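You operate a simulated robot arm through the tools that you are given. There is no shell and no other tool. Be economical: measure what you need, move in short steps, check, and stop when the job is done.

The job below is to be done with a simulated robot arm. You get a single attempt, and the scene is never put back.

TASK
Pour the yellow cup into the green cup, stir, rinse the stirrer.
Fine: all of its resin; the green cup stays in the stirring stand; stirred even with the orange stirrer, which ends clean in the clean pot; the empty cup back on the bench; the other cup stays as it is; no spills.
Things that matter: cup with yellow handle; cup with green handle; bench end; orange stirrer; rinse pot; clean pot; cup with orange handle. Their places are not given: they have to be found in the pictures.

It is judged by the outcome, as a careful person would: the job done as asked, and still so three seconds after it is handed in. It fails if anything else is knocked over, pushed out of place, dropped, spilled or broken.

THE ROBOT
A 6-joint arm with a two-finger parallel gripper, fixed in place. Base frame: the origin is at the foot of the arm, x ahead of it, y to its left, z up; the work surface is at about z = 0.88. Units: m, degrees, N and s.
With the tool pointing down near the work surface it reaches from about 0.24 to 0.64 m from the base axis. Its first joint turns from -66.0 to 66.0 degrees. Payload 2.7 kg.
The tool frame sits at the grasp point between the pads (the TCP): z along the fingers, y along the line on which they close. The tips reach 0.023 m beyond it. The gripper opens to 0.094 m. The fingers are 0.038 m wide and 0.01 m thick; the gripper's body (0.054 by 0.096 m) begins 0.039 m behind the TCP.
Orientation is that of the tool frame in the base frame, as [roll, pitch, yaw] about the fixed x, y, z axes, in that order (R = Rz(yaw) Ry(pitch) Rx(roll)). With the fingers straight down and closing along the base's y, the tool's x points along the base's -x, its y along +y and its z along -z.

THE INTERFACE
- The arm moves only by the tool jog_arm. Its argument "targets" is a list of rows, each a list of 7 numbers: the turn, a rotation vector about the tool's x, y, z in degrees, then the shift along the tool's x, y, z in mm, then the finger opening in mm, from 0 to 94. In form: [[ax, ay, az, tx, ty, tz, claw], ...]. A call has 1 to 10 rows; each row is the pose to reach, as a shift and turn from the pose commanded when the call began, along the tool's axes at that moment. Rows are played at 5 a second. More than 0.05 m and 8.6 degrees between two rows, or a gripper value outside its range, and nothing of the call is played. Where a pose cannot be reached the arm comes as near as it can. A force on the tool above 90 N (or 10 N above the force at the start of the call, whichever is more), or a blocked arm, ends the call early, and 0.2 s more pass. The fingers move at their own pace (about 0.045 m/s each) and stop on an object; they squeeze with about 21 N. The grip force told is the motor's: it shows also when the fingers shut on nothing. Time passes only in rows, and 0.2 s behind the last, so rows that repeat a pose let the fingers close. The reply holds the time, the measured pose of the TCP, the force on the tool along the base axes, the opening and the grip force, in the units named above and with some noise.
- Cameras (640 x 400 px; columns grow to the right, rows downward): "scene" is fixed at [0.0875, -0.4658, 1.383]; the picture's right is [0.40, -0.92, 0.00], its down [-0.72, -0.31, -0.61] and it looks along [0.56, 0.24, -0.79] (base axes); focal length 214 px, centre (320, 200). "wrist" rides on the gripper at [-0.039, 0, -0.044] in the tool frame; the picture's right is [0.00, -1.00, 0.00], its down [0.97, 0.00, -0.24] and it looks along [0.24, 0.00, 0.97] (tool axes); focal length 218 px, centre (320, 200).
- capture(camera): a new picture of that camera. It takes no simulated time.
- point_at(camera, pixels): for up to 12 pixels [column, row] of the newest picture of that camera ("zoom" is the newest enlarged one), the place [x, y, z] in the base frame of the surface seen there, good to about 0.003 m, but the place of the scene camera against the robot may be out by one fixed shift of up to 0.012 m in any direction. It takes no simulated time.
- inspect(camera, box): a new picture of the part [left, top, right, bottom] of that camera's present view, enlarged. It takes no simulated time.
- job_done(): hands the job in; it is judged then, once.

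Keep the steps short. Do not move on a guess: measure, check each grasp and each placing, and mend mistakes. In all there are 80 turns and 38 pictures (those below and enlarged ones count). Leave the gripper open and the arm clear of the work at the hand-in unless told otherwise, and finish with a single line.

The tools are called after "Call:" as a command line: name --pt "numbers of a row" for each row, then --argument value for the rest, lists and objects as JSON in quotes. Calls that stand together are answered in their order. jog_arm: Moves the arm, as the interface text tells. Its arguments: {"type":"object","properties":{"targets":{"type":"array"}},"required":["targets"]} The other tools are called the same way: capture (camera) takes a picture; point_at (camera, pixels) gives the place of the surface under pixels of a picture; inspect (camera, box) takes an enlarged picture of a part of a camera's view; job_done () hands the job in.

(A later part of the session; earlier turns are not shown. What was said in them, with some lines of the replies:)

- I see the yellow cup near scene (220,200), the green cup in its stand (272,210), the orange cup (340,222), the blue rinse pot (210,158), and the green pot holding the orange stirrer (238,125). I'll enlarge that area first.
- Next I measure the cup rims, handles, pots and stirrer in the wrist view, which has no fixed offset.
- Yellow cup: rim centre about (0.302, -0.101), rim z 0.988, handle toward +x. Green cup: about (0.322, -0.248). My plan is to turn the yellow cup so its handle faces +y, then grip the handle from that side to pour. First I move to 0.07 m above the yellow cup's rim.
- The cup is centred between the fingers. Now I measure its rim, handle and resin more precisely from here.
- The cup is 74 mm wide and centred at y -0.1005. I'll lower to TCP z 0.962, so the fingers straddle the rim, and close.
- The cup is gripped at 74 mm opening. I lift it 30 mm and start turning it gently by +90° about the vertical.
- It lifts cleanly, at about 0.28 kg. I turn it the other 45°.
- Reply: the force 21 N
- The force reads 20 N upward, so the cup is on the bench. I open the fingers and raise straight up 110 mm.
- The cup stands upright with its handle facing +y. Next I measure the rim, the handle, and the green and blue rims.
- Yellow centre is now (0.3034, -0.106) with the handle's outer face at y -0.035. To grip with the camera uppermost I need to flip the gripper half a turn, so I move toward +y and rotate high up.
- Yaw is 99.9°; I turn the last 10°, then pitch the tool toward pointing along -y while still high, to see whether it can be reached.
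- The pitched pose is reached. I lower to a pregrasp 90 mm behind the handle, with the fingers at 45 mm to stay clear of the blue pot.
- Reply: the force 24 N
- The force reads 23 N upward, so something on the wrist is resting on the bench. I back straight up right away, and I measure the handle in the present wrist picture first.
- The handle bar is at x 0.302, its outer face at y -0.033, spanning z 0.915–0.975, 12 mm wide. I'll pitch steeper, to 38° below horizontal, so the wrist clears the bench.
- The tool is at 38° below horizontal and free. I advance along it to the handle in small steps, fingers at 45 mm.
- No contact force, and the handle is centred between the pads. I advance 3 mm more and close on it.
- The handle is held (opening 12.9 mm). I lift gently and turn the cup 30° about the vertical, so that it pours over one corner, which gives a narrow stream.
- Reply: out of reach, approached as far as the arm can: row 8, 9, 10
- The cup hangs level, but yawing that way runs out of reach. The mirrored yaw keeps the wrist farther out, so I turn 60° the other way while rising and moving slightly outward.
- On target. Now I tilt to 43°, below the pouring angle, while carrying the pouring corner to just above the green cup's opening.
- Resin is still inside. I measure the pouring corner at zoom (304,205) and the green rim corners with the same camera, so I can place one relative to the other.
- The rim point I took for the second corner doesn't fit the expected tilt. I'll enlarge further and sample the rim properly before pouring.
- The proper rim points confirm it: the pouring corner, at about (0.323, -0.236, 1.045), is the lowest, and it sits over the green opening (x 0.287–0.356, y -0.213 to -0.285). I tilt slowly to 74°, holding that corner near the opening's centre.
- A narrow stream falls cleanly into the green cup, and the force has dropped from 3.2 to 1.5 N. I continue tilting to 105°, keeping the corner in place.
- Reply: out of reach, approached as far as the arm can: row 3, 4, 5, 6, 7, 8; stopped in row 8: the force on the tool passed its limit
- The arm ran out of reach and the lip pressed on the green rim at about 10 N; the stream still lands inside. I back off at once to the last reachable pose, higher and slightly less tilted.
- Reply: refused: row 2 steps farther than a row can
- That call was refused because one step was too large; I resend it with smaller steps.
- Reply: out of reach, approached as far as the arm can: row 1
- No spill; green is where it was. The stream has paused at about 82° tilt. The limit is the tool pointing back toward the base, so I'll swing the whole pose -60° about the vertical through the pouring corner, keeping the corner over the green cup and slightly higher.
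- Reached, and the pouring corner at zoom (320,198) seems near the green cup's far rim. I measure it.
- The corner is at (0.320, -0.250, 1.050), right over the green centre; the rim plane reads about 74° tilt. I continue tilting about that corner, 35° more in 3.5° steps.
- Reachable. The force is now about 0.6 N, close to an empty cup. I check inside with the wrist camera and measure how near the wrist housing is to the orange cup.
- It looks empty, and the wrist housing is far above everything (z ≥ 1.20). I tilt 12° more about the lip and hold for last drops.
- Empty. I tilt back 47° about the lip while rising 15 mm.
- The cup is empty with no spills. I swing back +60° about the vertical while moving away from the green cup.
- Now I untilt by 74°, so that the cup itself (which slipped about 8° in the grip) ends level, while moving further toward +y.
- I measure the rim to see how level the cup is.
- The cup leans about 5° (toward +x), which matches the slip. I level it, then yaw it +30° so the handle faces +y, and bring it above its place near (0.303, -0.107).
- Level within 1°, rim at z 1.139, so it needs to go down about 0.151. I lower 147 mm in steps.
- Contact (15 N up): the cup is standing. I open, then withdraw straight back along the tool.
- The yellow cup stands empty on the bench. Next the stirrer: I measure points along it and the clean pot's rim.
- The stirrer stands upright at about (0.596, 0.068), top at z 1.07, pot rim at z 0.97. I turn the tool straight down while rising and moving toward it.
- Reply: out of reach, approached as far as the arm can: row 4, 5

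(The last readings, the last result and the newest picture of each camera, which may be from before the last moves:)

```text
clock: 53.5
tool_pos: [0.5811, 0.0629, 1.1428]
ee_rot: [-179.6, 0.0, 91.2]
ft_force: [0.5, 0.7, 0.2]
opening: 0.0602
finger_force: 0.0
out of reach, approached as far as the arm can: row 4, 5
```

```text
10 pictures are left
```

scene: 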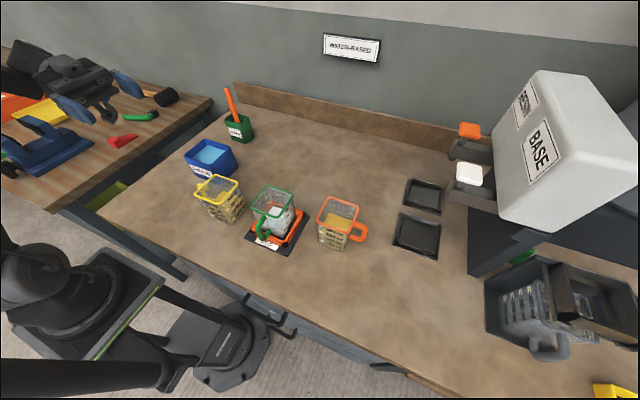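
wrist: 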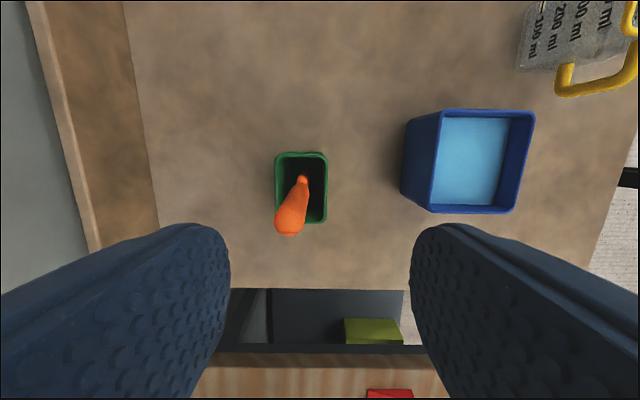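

At this height the straight-down reach ends short of the stirrer. I'll use a tool tilted outward, closing along y. First I measure the stirrer and pot in this wrist picture.

Call:
point_at --camera "wrist" --pixels '[[289, 226], [282, 215], [300, 218], [295, 195], [303, 179], [300, 153], [300, 222], [276, 185], [326, 188], [470, 160], [530, 112], [515, 210]]'

```text
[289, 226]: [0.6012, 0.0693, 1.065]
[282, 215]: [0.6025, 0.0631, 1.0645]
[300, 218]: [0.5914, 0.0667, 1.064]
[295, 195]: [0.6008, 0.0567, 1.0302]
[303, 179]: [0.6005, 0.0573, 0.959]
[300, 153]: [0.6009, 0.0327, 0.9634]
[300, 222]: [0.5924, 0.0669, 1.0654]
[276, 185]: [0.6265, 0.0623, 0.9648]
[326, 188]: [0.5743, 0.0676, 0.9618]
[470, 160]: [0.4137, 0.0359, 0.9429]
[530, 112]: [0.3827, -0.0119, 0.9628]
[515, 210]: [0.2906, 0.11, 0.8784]
```

Stirrer axis at about (0.599, 0.067), top z 1.066; rinse pot centre (0.427, 0.038), water z 0.943. I back off, yaw so the fingers close along y, then tilt 25° outward.

Call:
jog_arm --pt "0 0 -8.5 0.2 -12 -6 60" --pt "0 0 -17 0.5 -24 -12 60" --pt "0 0 -25.5 0.8 -36 -18 60" --pt "0 0 -34 1 -48 -24 60" --pt "0 0 -42.5 1.2 -60 -30 60" --pt "0 0 -51 1.5 -70 -30 60" --pt "0 0 -59.5 1.7 -80 -30 60" --pt "0 0 -68 1.7 -80 -30 60" --pt "0 0 -76.5 1.7 -80 -30 60" --pt "0 0 -84.8 1.7 -80 -30 60"

Call:
jog_arm --pt "0 0 -4 0 0 0 60"

Call:
jog_arm --pt "0 -8.4 0 0 0 0 60" --pt "0 -16.8 0 0 0 0 60" --pt "0 -25 0 0 0 0 60" --pt "0 -25 0 0 0 0 60"

```text
clock: 55.7
tool_pos: [0.5015, 0.0665, 1.1755]
ee_rot: [-180.0, -0.3, 176.1]
ft_force: [-0.3, 0.0, 0.1]
opening: 0.06
finger_force: 0.1
```

```text
clock: 56.1
tool_pos: [0.5018, 0.0669, 1.1752]
ee_rot: [180.0, -0.2, -179.9]
ft_force: [0.6, 0.0, -0.6]
opening: 0.06
finger_force: 0.1
```

```text
clock: 57.1
tool_pos: [0.5008, 0.0653, 1.1749]
ee_rot: [-180.0, 24.8, 179.9]
ft_force: [0.0, 0.8, 0.4]
opening: 0.0601
finger_force: 0.0
```

Pose reached. I approach along the tool so the fingers straddle the stirrer at z 1.043.

Call:
jog_arm --pt "0 0 0 -16 1 20 60" --pt "0 0 0 -33 1.7 40 60" --pt "0 0 0 -33 1.7 75 60" --pt "0 0 0 -33 1.7 105 60" --pt "0 0 0 -33 1.7 135 60" --pt "0 0 0 -33 1.7 161 60" --pt "0 0 0 -33 1.7 161 60"

Call:
capture --camera "wrist"

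```text
clock: 58.7
tool_pos: [0.5988, 0.0675, 1.0411]
ee_rot: [179.9, 24.7, 179.9]
ft_force: [0.8, -0.4, -0.5]
opening: 0.0601
finger_force: 0.0
```

```text
9 pictures are left
```

wrist: 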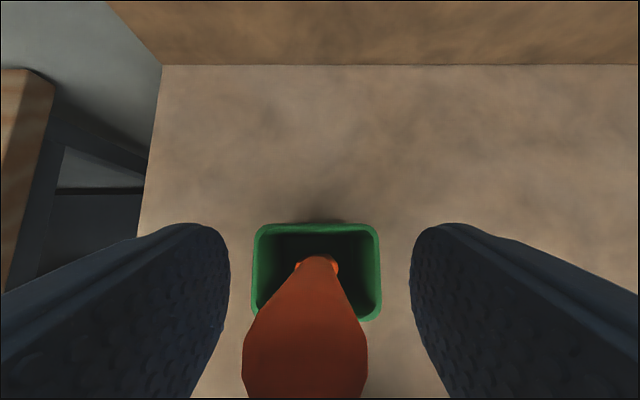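

The stirrer is between the pads. I close, then lift 25 mm as a test.

Call:
jog_arm --pt "0 0 0 0 0 0 30" --pt "0 0 0 0 0 0 10" --pt "0 0 0 0 0 0 0" --pt "0 0 0 0 0 0 0" --pt "0 0 0 0 0 0 0" --pt "0 0 0 -4.2 0 -9 0" --pt "0 0 0 -10.6 0 -22.6 0"

```text
clock: 60.3
tool_pos: [0.5984, 0.0672, 1.0674]
ee_rot: [-179.9, 24.7, -179.9]
ft_force: [0.8, 0.3, 0.0]
opening: 0.018
finger_force: 21.1
```

Held at 18 mm. I lift another 75 mm to clear the pot rim.

Call:
jog_arm --pt "0 0 0 -8.5 0 -18 0" --pt "0 0 0 -17 0 -36 0" --pt "0 0 0 -25.4 0 -54 0" --pt "0 0 0 -31.7 0 -68 0" --pt "0 0 0 -31.7 0 -68 0"

Call:
inspect --camera "scene" --box '[190, 60, 350, 230]'

```text
clock: 61.5
tool_pos: [0.6012, 0.067, 1.1425]
ee_rot: [-179.9, 24.8, 179.9]
ft_force: [-0.3, 0.1, -1.0]
opening: 0.018
finger_force: 21.0
```

```text
2.35 times, centred on (270, 145) of scene
```

zoom: 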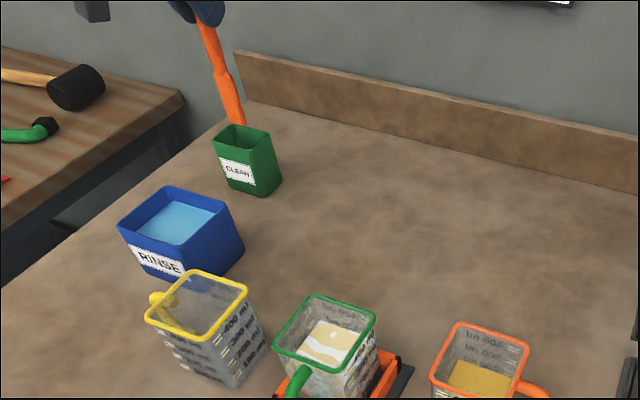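

The stirrer's blade tip shows at zoom (238,122), just above the pot. I measure it.

Call:
point_at --camera "zoom" --pixels '[[237, 122], [233, 105], [225, 78], [216, 55], [208, 32], [243, 120]]'

```text
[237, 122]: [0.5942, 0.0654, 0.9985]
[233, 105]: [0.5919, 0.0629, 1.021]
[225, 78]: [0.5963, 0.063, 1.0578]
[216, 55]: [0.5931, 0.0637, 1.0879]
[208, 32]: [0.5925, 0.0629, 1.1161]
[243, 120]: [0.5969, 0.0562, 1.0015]
```

The tip is at z 0.996, i.e. 0.147 below the TCP, hanging vertical. I carry it to above the green cup's centre (0.3215, -0.249), with the tip 20 mm over the rim.

Call:
jog_arm --pt "0 0 0 5.2 -10 -24.5 0" --pt "0 0 0 21.6 -36 -48.6 0" --pt "0 0 0 48.9 -71 -61.2 0" --pt "0 0 0 76.1 -106 -73.8 0" --pt "0 0 0 103.3 -141 -86.3 0" --pt "0 0 0 130.6 -176 -98.9 0" --pt "0 0 0 157.8 -211 -111.5 0" --pt "0 0 0 185.1 -246 -124.1 0" --pt "0 0 0 212.3 -281 -136.7 0" --pt "0 0 0 239.5 -316 -149.3 0"

Call:
inspect --camera "scene" --box '[210, 130, 350, 260]'

```text
clock: 63.7
tool_pos: [0.3193, -0.2493, 1.176]
ee_rot: [179.9, 24.7, 180.0]
ft_force: [0.3, -0.2, 0.0]
opening: 0.0179
finger_force: 20.7
```

```text
3.08 times, centred on (280, 195) of scene
```

zoom: 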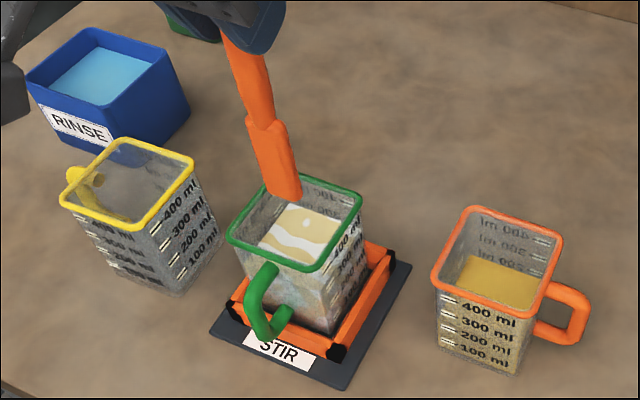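

I measure the blade tip, the resin surface and the rim in this view.

Call:
point_at --camera "zoom" --pixels '[[286, 192], [272, 192], [298, 195], [262, 130], [290, 130], [300, 225], [290, 245], [265, 176], [361, 197], [325, 268], [230, 238]]'

```text
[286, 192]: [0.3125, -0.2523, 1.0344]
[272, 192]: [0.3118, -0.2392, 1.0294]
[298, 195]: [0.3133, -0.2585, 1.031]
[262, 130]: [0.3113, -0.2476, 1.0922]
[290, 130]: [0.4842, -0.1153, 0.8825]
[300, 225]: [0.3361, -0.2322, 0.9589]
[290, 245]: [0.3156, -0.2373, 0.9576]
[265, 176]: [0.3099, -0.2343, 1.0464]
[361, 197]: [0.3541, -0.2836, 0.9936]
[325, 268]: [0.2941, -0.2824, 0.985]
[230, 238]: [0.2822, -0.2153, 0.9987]
```

Resin surface is at z 0.958, rim 0.994; the blade is about 20 mm wide and centred. I lower 118 mm, slowly, to put the tip near the cup floor.

Call:
jog_arm --pt "0 0 0 6.6 0 19 0" --pt "0 0 0 15 0 37.1 0" --pt "0 0 0 23.4 0 55.3 0" --pt "0 0 0 31.8 0 73.4 0" --pt "0 0 0 38 0 87 0" --pt "0 0 0 44.3 0 100.6 0" --pt "0 0 0 47.7 0 107.8 0"

```text
clock: 65.3
tool_pos: [0.3203, -0.2484, 1.0588]
ee_rot: [179.9, 24.6, 180.0]
ft_force: [0.4, 0.1, 0.4]
opening: 0.0181
finger_force: 21.2
```

No contact. I stir with a gentle loop (±12 mm in x, ±9 mm in y) and watch the force.

Call:
jog_arm --pt "0 0 0 -10.9 0 5 0" --pt "0 0 0 -7.7 6.4 3.6 0" --pt "0 0 0 0 9 0 0" --pt "0 0 0 7.7 6.4 -3.6 0" --pt "0 0 0 10.9 0 -5 0" --pt "0 0 0 7.7 -6.4 -3.6 0" --pt "0 0 0 0 -9 0 0" --pt "0 0 0 -7.7 -6.4 3.6 0" --pt "0 0 0 -10.9 0 5 0" --pt "0 0 0 0 0 0 0"

Call:
inspect --camera "scene" --box '[210, 130, 350, 260]'

```text
clock: 67.5
tool_pos: [0.3204, -0.2488, 1.0614]
ee_rot: [-180.0, 24.8, 180.0]
ft_force: [0.2, 0.4, 0.3]
opening: 0.0181
finger_force: 20.5
```

```text
3.08 times, centred on (280, 195) of scene
```

zoom: 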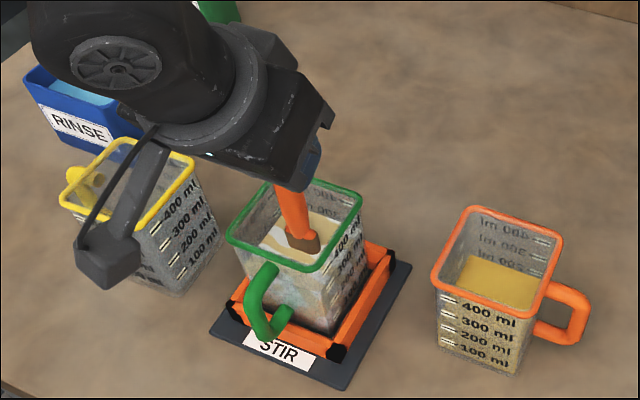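

No contact and no movement of the stand; the resin is still marbled. I run three more stirring calls.

Call:
jog_arm --pt "0 0 0 -10.9 0 5 0" --pt "0 0 0 -5.4 8 2.5 0" --pt "0 0 0 5.4 8 -2.5 0" --pt "0 0 0 10.9 0 -5 0" --pt "0 0 0 5.4 -8 -2.5 0" --pt "0 0 0 -5.4 -8 2.5 0" --pt "0 0 0 -10.9 0 5 0" --pt "0 0 0 -5.4 8 2.5 0" --pt "0 0 0 5.4 8 -2.5 0" --pt "0 0 0 0 0 0 0"

Call:
jog_arm --pt "0 0 0 10.9 0 -5 0" --pt "0 0 0 5.4 -8 -2.5 0" --pt "0 0 0 -5.4 -8 2.5 0" --pt "0 0 0 -10.9 0 5 0" --pt "0 0 0 -5.4 8 2.5 0" --pt "0 0 0 5.4 8 -2.5 0" --pt "0 0 0 10.9 0 -5 0" --pt "0 0 0 5.4 -8 -2.5 0" --pt "0 0 0 -5.4 -8 2.5 0" --pt "0 0 0 0 0 0 0"

Call:
jog_arm --pt "0 0 0 -10.9 0 5 0" --pt "0 0 0 -5.4 8 2.5 0" --pt "0 0 0 5.4 8 -2.5 0" --pt "0 0 0 10.9 0 -5 0" --pt "0 0 0 5.4 -8 -2.5 0" --pt "0 0 0 -5.4 -8 2.5 0" --pt "0 0 0 -10.9 0 5 0" --pt "0 0 0 -5.4 8 2.5 0" --pt "0 0 0 5.4 8 -2.5 0" --pt "0 0 0 0 0 0 0"

Call:
inspect --camera "scene" --box '[250, 160, 310, 220]'

```text
clock: 69.7
tool_pos: [0.3203, -0.2492, 1.0612]
ee_rot: [-180.0, 24.7, 180.0]
ft_force: [-0.4, 1.1, -1.2]
opening: 0.0177
finger_force: 20.7
```

```text
clock: 71.9
tool_pos: [0.3237, -0.2484, 1.0597]
ee_rot: [180.0, 24.8, 179.9]
ft_force: [-0.1, -1.1, -0.3]
opening: 0.0177
finger_force: 21.2
```

```text
clock: 74.1
tool_pos: [0.322, -0.249, 1.0589]
ee_rot: [-180.0, 24.6, 179.9]
ft_force: [-0.1, -0.6, -0.7]
opening: 0.0178
finger_force: 20.7
```

```text
6.67 times, centred on (280, 190) of scene
```

zoom: 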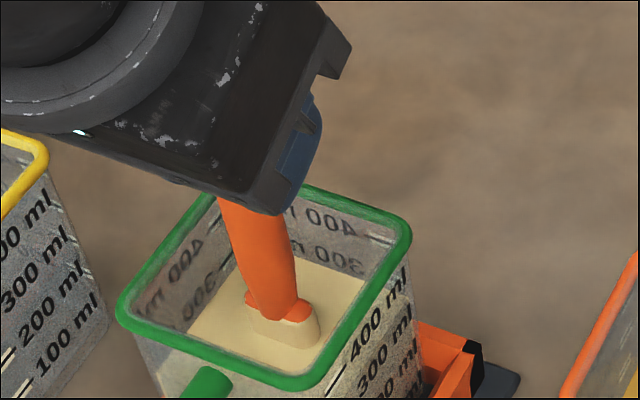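

The resin now looks uniform. One more loop for certainty, then I lift the blade slowly and let it drip above the cup for about 1 s.

Call:
jog_arm --pt "0 0 0 10.9 0 -5 0" --pt "0 0 0 5.4 -8 -2.5 0" --pt "0 0 0 -5.4 -8 2.5 0" --pt "0 0 0 -10.9 0 5 0" --pt "0 0 0 -5.4 8 2.5 0" --pt "0 0 0 5.4 8 -2.5 0" --pt "0 0 0 10.9 0 -5 0" --pt "0 0 0 5.4 -8 -2.5 0" --pt "0 0 0 -5.4 -8 2.5 0" --pt "0 0 0 0 0 0 0"

Call:
jog_arm --pt "0 0 0 -8.4 0 -18.2 0" --pt "0 0 0 -16.8 0 -36.3 0" --pt "0 0 0 -25.2 0 -54.5 0" --pt "0 0 0 -29.4 0 -63.6 0" --pt "0 0 0 -33.6 0 -72.6 0" --pt "0 0 0 -33.6 0 -72.6 0" --pt "0 0 0 -33.6 0 -72.6 0" --pt "0 0 0 -33.6 0 -72.6 0" --pt "0 0 0 -33.6 0 -72.6 0" --pt "0 0 0 -33.6 0 -72.6 0"

Call:
jog_arm --pt "0 0 0 -6 0 -13 0" --pt "0 0 0 -12 0 -26 0" --pt "0 0 0 -17.6 0 -38 0" --pt "0 0 0 -17.6 0 -38 0" --pt "0 0 0 -17.6 0 -38 0" --pt "0 0 0 -17.6 0 -38 0" --pt "0 0 0 -17.6 0 -38 0"

Call:
inspect --camera "scene" --box '[210, 130, 350, 260]'

```text
clock: 76.3
tool_pos: [0.3201, -0.2489, 1.0603]
ee_rot: [-180.0, 24.7, 180.0]
ft_force: [0.0, -0.5, -1.2]
opening: 0.018
finger_force: 20.9
```

```text
clock: 78.5
tool_pos: [0.3196, -0.2473, 1.14]
ee_rot: [-180.0, 24.7, -180.0]
ft_force: [-0.8, 0.4, -0.7]
opening: 0.0178
finger_force: 21.6
```

```text
clock: 80.1
tool_pos: [0.3236, -0.2482, 1.1818]
ee_rot: [-179.9, 24.7, 179.9]
ft_force: [0.0, -0.1, -0.4]
opening: 0.0178
finger_force: 20.7
```

```text
3.08 times, centred on (280, 195) of scene
```

zoom: 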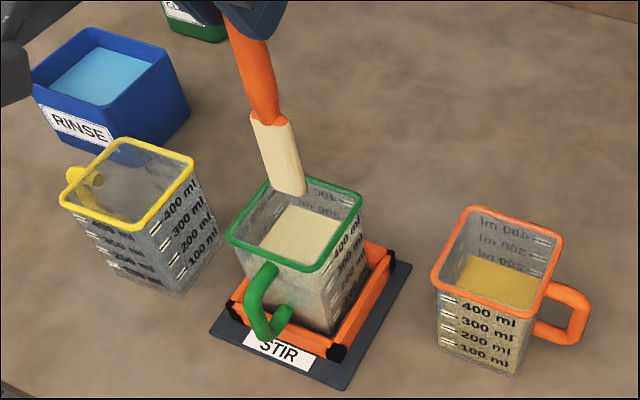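

The mix is uniform, the blade is coated and not dripping. I carry it to above the rinse pot's centre (0.427, 0.038).

Call:
jog_arm --pt "0 0 0 -8 25 3.7 0" --pt "0 0 0 -21 62 9.6 0" --pt "0 0 0 -34 102 15.5 0" --pt "0 0 0 -47 142 21.5 0" --pt "0 0 0 -60 182 27.5 0" --pt "0 0 0 -73 222 33.5 0" --pt "0 0 0 -85 258 39.2 0" --pt "0 0 0 -93.5 286 43.2 0" --pt "0 0 0 -93.5 286 43.2 0"

Call:
jog_arm --pt "0 0 0 8.4 0 18.2 0" --pt "0 0 0 16.8 0 36.3 0" --pt "0 0 0 25.2 0 54.5 0" --pt "0 0 0 33.6 0 72.6 0" --pt "0 0 0 42 0 90.8 0" --pt "0 0 0 50.3 0 109 0" --pt "0 0 0 54.5 0 118 0" --pt "0 0 0 57.5 0 124.4 0"

```text
clock: 82.1
tool_pos: [0.4259, 0.0392, 1.1819]
ee_rot: [180.0, 24.7, 179.9]
ft_force: [-0.2, 1.1, -0.1]
opening: 0.0178
finger_force: 21.1
```

```text
clock: 83.9
tool_pos: [0.4255, 0.0381, 1.045]
ee_rot: [179.9, 25.2, 180.0]
ft_force: [1.6, -3.2, 20.0]
opening: 0.0179
finger_force: 21.2
```

The tip touches the pot floor (20 N). I raise it 2 mm and swish in the water.

Call:
jog_arm --pt "0 0 0 -0.8 0 -1.8 0" --pt "0 0 0 -19 0 6.6 0" --pt "0 0 0 -10 16 2.5 0" --pt "0 0 0 8.4 16 -6 0" --pt "0 0 0 17.4 0 -10.2 0" --pt "0 0 0 8.4 -16 -6 0" --pt "0 0 0 -10 -16 2.5 0" --pt "0 0 0 -19 0 6.6 0" --pt "0 0 0 -10 16 2.5 0" --pt "0 0 0 -0.8 0 -1.8 0"

Call:
jog_arm --pt "0 0 0 16 0 -7.4 0" --pt "0 0 0 8 -16 -3.7 0" --pt "0 0 0 -9 -16 4.2 0" --pt "0 0 0 -18 0 8.4 0" --pt "0 0 0 -9 16 4.2 0" --pt "0 0 0 9 16 -4.2 0" --pt "0 0 0 18 0 -8.4 0" --pt "0 0 0 9 -16 -4.2 0" --pt "0 0 0 -9 -16 4.2 0" --pt "0 0 0 0 0 0 0"

Call:
jog_arm --pt "0 0 0 -8.4 0 -18.2 0" --pt "0 0 0 -16.8 0 -36.3 0" --pt "0 0 0 -25.2 0 -54.5 0" --pt "0 0 0 -33.6 0 -72.6 0" --pt "0 0 0 -42 0 -90.8 0" --pt "0 0 0 -52 0 -112 0" --pt "0 0 0 -52 0 -112 0" --pt "0 0 0 -52 0 -112 0" --pt "0 0 0 -52 0 -112 0" --pt "0 0 0 -52 0 -112 0"

Call:
inspect --camera "scene" --box '[170, 80, 290, 200]'

```text
clock: 86.1
tool_pos: [0.4243, 0.0388, 1.0465]
ee_rot: [-180.0, 24.7, 180.0]
ft_force: [-0.4, 0.2, 0.4]
opening: 0.0178
finger_force: 21.3
```

```text
clock: 88.3
tool_pos: [0.4264, 0.0369, 1.0456]
ee_rot: [-180.0, 24.7, 179.8]
ft_force: [-0.1, 0.5, 0.7]
opening: 0.0179
finger_force: 21.0
```

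```text
clock: 90.5
tool_pos: [0.4244, 0.0361, 1.1725]
ee_rot: [180.0, 24.7, 179.9]
ft_force: [-0.8, 0.2, 0.6]
opening: 0.0179
finger_force: 21.2
```

```text
3.33 times, centred on (230, 140) of scene
```

zoom: 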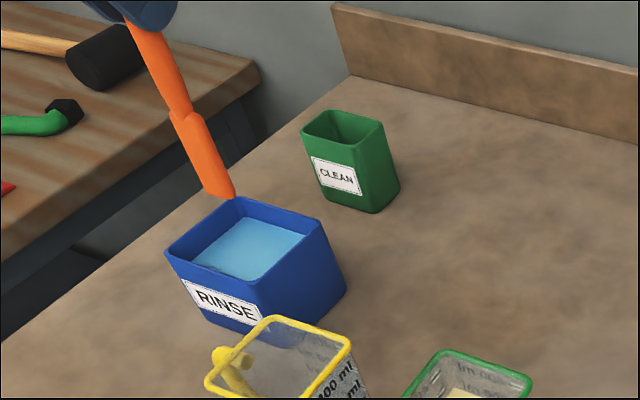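

The blade is clean orange again. I measure the tip and the clean pot's rim for the placing.

Call:
point_at --camera "zoom" --pixels '[[215, 192], [207, 190], [230, 190], [160, 50], [303, 125], [340, 112], [383, 124], [345, 140]]'

```text
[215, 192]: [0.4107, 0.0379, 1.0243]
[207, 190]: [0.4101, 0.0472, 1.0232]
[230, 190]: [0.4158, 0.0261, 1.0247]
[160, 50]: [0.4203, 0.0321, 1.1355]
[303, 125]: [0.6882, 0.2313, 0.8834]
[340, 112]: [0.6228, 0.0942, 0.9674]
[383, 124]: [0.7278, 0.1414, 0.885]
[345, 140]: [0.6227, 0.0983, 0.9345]
```

Tip is 0.150 below the TCP. I move above the clean pot at TCP (0.603, 0.067, 1.143).

Call:
jog_arm --pt "0 0 0 -30 6 15 0" --pt "0 0 0 -60 12 30 0" --pt "0 0 0 -90 19 45 0" --pt "0 0 0 -120 25 62 0" --pt "0 0 0 -140 31 85 0" --pt "0 0 0 -149 31 102 0" --pt "0 0 0 -149 31 102 0"

Call:
inspect --camera "scene" --box '[190, 70, 290, 170]'

```text
clock: 92.1
tool_pos: [0.6044, 0.0701, 1.1387]
ee_rot: [180.0, 24.7, 179.9]
ft_force: [0.8, -1.3, 0.1]
opening: 0.0181
finger_force: 21.0
```

```text
4.00 times, centred on (240, 120) of scene
```

zoom: 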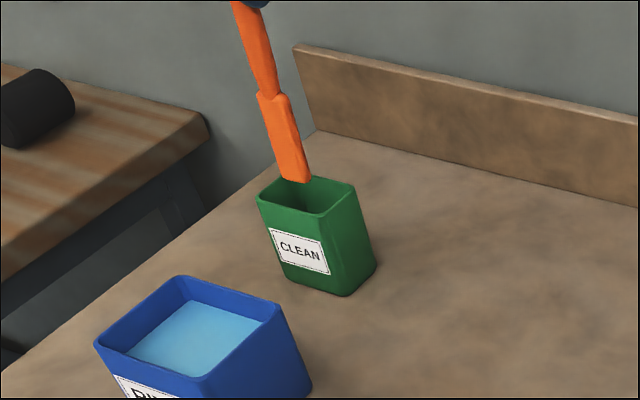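

Call:
point_at --camera "zoom" --pixels '[[283, 174], [295, 179], [308, 178], [260, 195], [320, 212], [353, 185], [300, 178]]'

```text
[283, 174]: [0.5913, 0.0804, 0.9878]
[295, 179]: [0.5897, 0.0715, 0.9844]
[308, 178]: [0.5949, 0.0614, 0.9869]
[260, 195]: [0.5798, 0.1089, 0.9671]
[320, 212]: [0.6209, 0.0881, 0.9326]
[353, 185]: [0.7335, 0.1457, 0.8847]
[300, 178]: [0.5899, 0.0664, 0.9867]
```

The tip is within the pot opening (tip x ≈ 0.596, y 0.061–0.081; pot x 0.574–0.627, y 0.033–0.10). I lower 92 mm in steps.

Call:
jog_arm --pt "0 0 0 8.4 0 18.2 0" --pt "0 0 0 16.8 0 36.3 0" --pt "0 0 0 25.2 0 54.5 0" --pt "0 0 0 33.6 0 72.6 0" --pt "0 0 0 36.5 0 79 0" --pt "0 0 0 38.6 0 83.5 0" --pt "0 0 0 38.6 0 83.5 0"

```text
clock: 93.7
tool_pos: [0.6026, 0.0687, 1.0489]
ee_rot: [180.0, 24.7, 180.0]
ft_force: [0.0, -0.4, -1.2]
opening: 0.018
finger_force: 21.6
```

No contact yet; I go down a few more millimetres.

Call:
jog_arm --pt "0 0 0 0.8 0 1.8 0" --pt "0 0 0 1.7 0 3.6 0" --pt "0 0 0 2.3 0 5 0"

```text
clock: 94.5
tool_pos: [0.6023, 0.0686, 1.0454]
ee_rot: [180.0, 25.3, 179.9]
ft_force: [0.7, 1.6, 20.3]
opening: 0.0186
finger_force: 20.7
```

The tip stands on the pot floor. I open and withdraw straight back along the tool, then up and away.

Call:
jog_arm --pt "0 0 0 -0.6 0 -1.4 30" --pt "0 0 0 -0.6 0 -1.4 60" --pt "0 0 0 -0.6 0 -1.4 60" --pt "0 0 0 -0.6 0 -1.4 60" --pt "0 0 0 -0.6 0 -25 60" --pt "0 0 0 -0.6 0 -60 60" --pt "0 0 0 0 0 -100 60" --pt "0 0 0 20 0 -135 60" --pt "0 0 0 50 0 -165 60" --pt "0 0 0 50 0 -165 60"

Call:
capture --camera "scene"

```text
clock: 96.7
tool_pos: [0.4899, 0.0659, 1.1706]
ee_rot: [-180.0, 24.7, 180.0]
ft_force: [-0.2, 0.5, 0.0]
opening: 0.0598
finger_force: 0.0
```

```text
1 pictures are left
```

scene: 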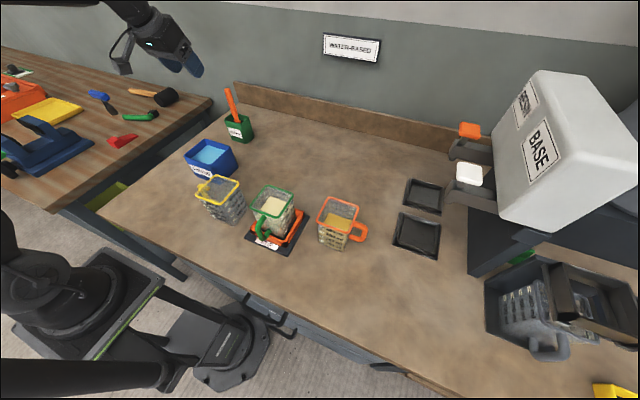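

The stirrer stands clean in its pot, the yellow cup is empty on the bench, the green cup is in the stand and the orange cup untouched. I open the gripper fully, rise a little, and hand in.

Call:
jog_arm --pt "0 0 0 -5 0 -20 94" --pt "0 0 0 0 0 -50 94" --pt "0 0 0 0 0 -50 94" --pt "0 0 0 0 0 -50 94"

Call:
job_done

```text
clock: 97.7
tool_pos: [0.4689, 0.0677, 1.2159]
ee_rot: [179.9, 24.6, -179.9]
ft_force: [-0.6, -0.5, 0.1]
opening: 0.0943
finger_force: 0.0
```

```text
The job is handed in.
```

Job handed in: yellow cup emptied into the green cup and set back on the bench with its handle turned to face +y, resin stirred even with the green cup still in its stand, orange stirrer rinsed and standing in the clean pot, orange cup untouched, and no spills seen, though the yellow lip pressed the green rim briefly at about 10 N mid-pour without shifting it.
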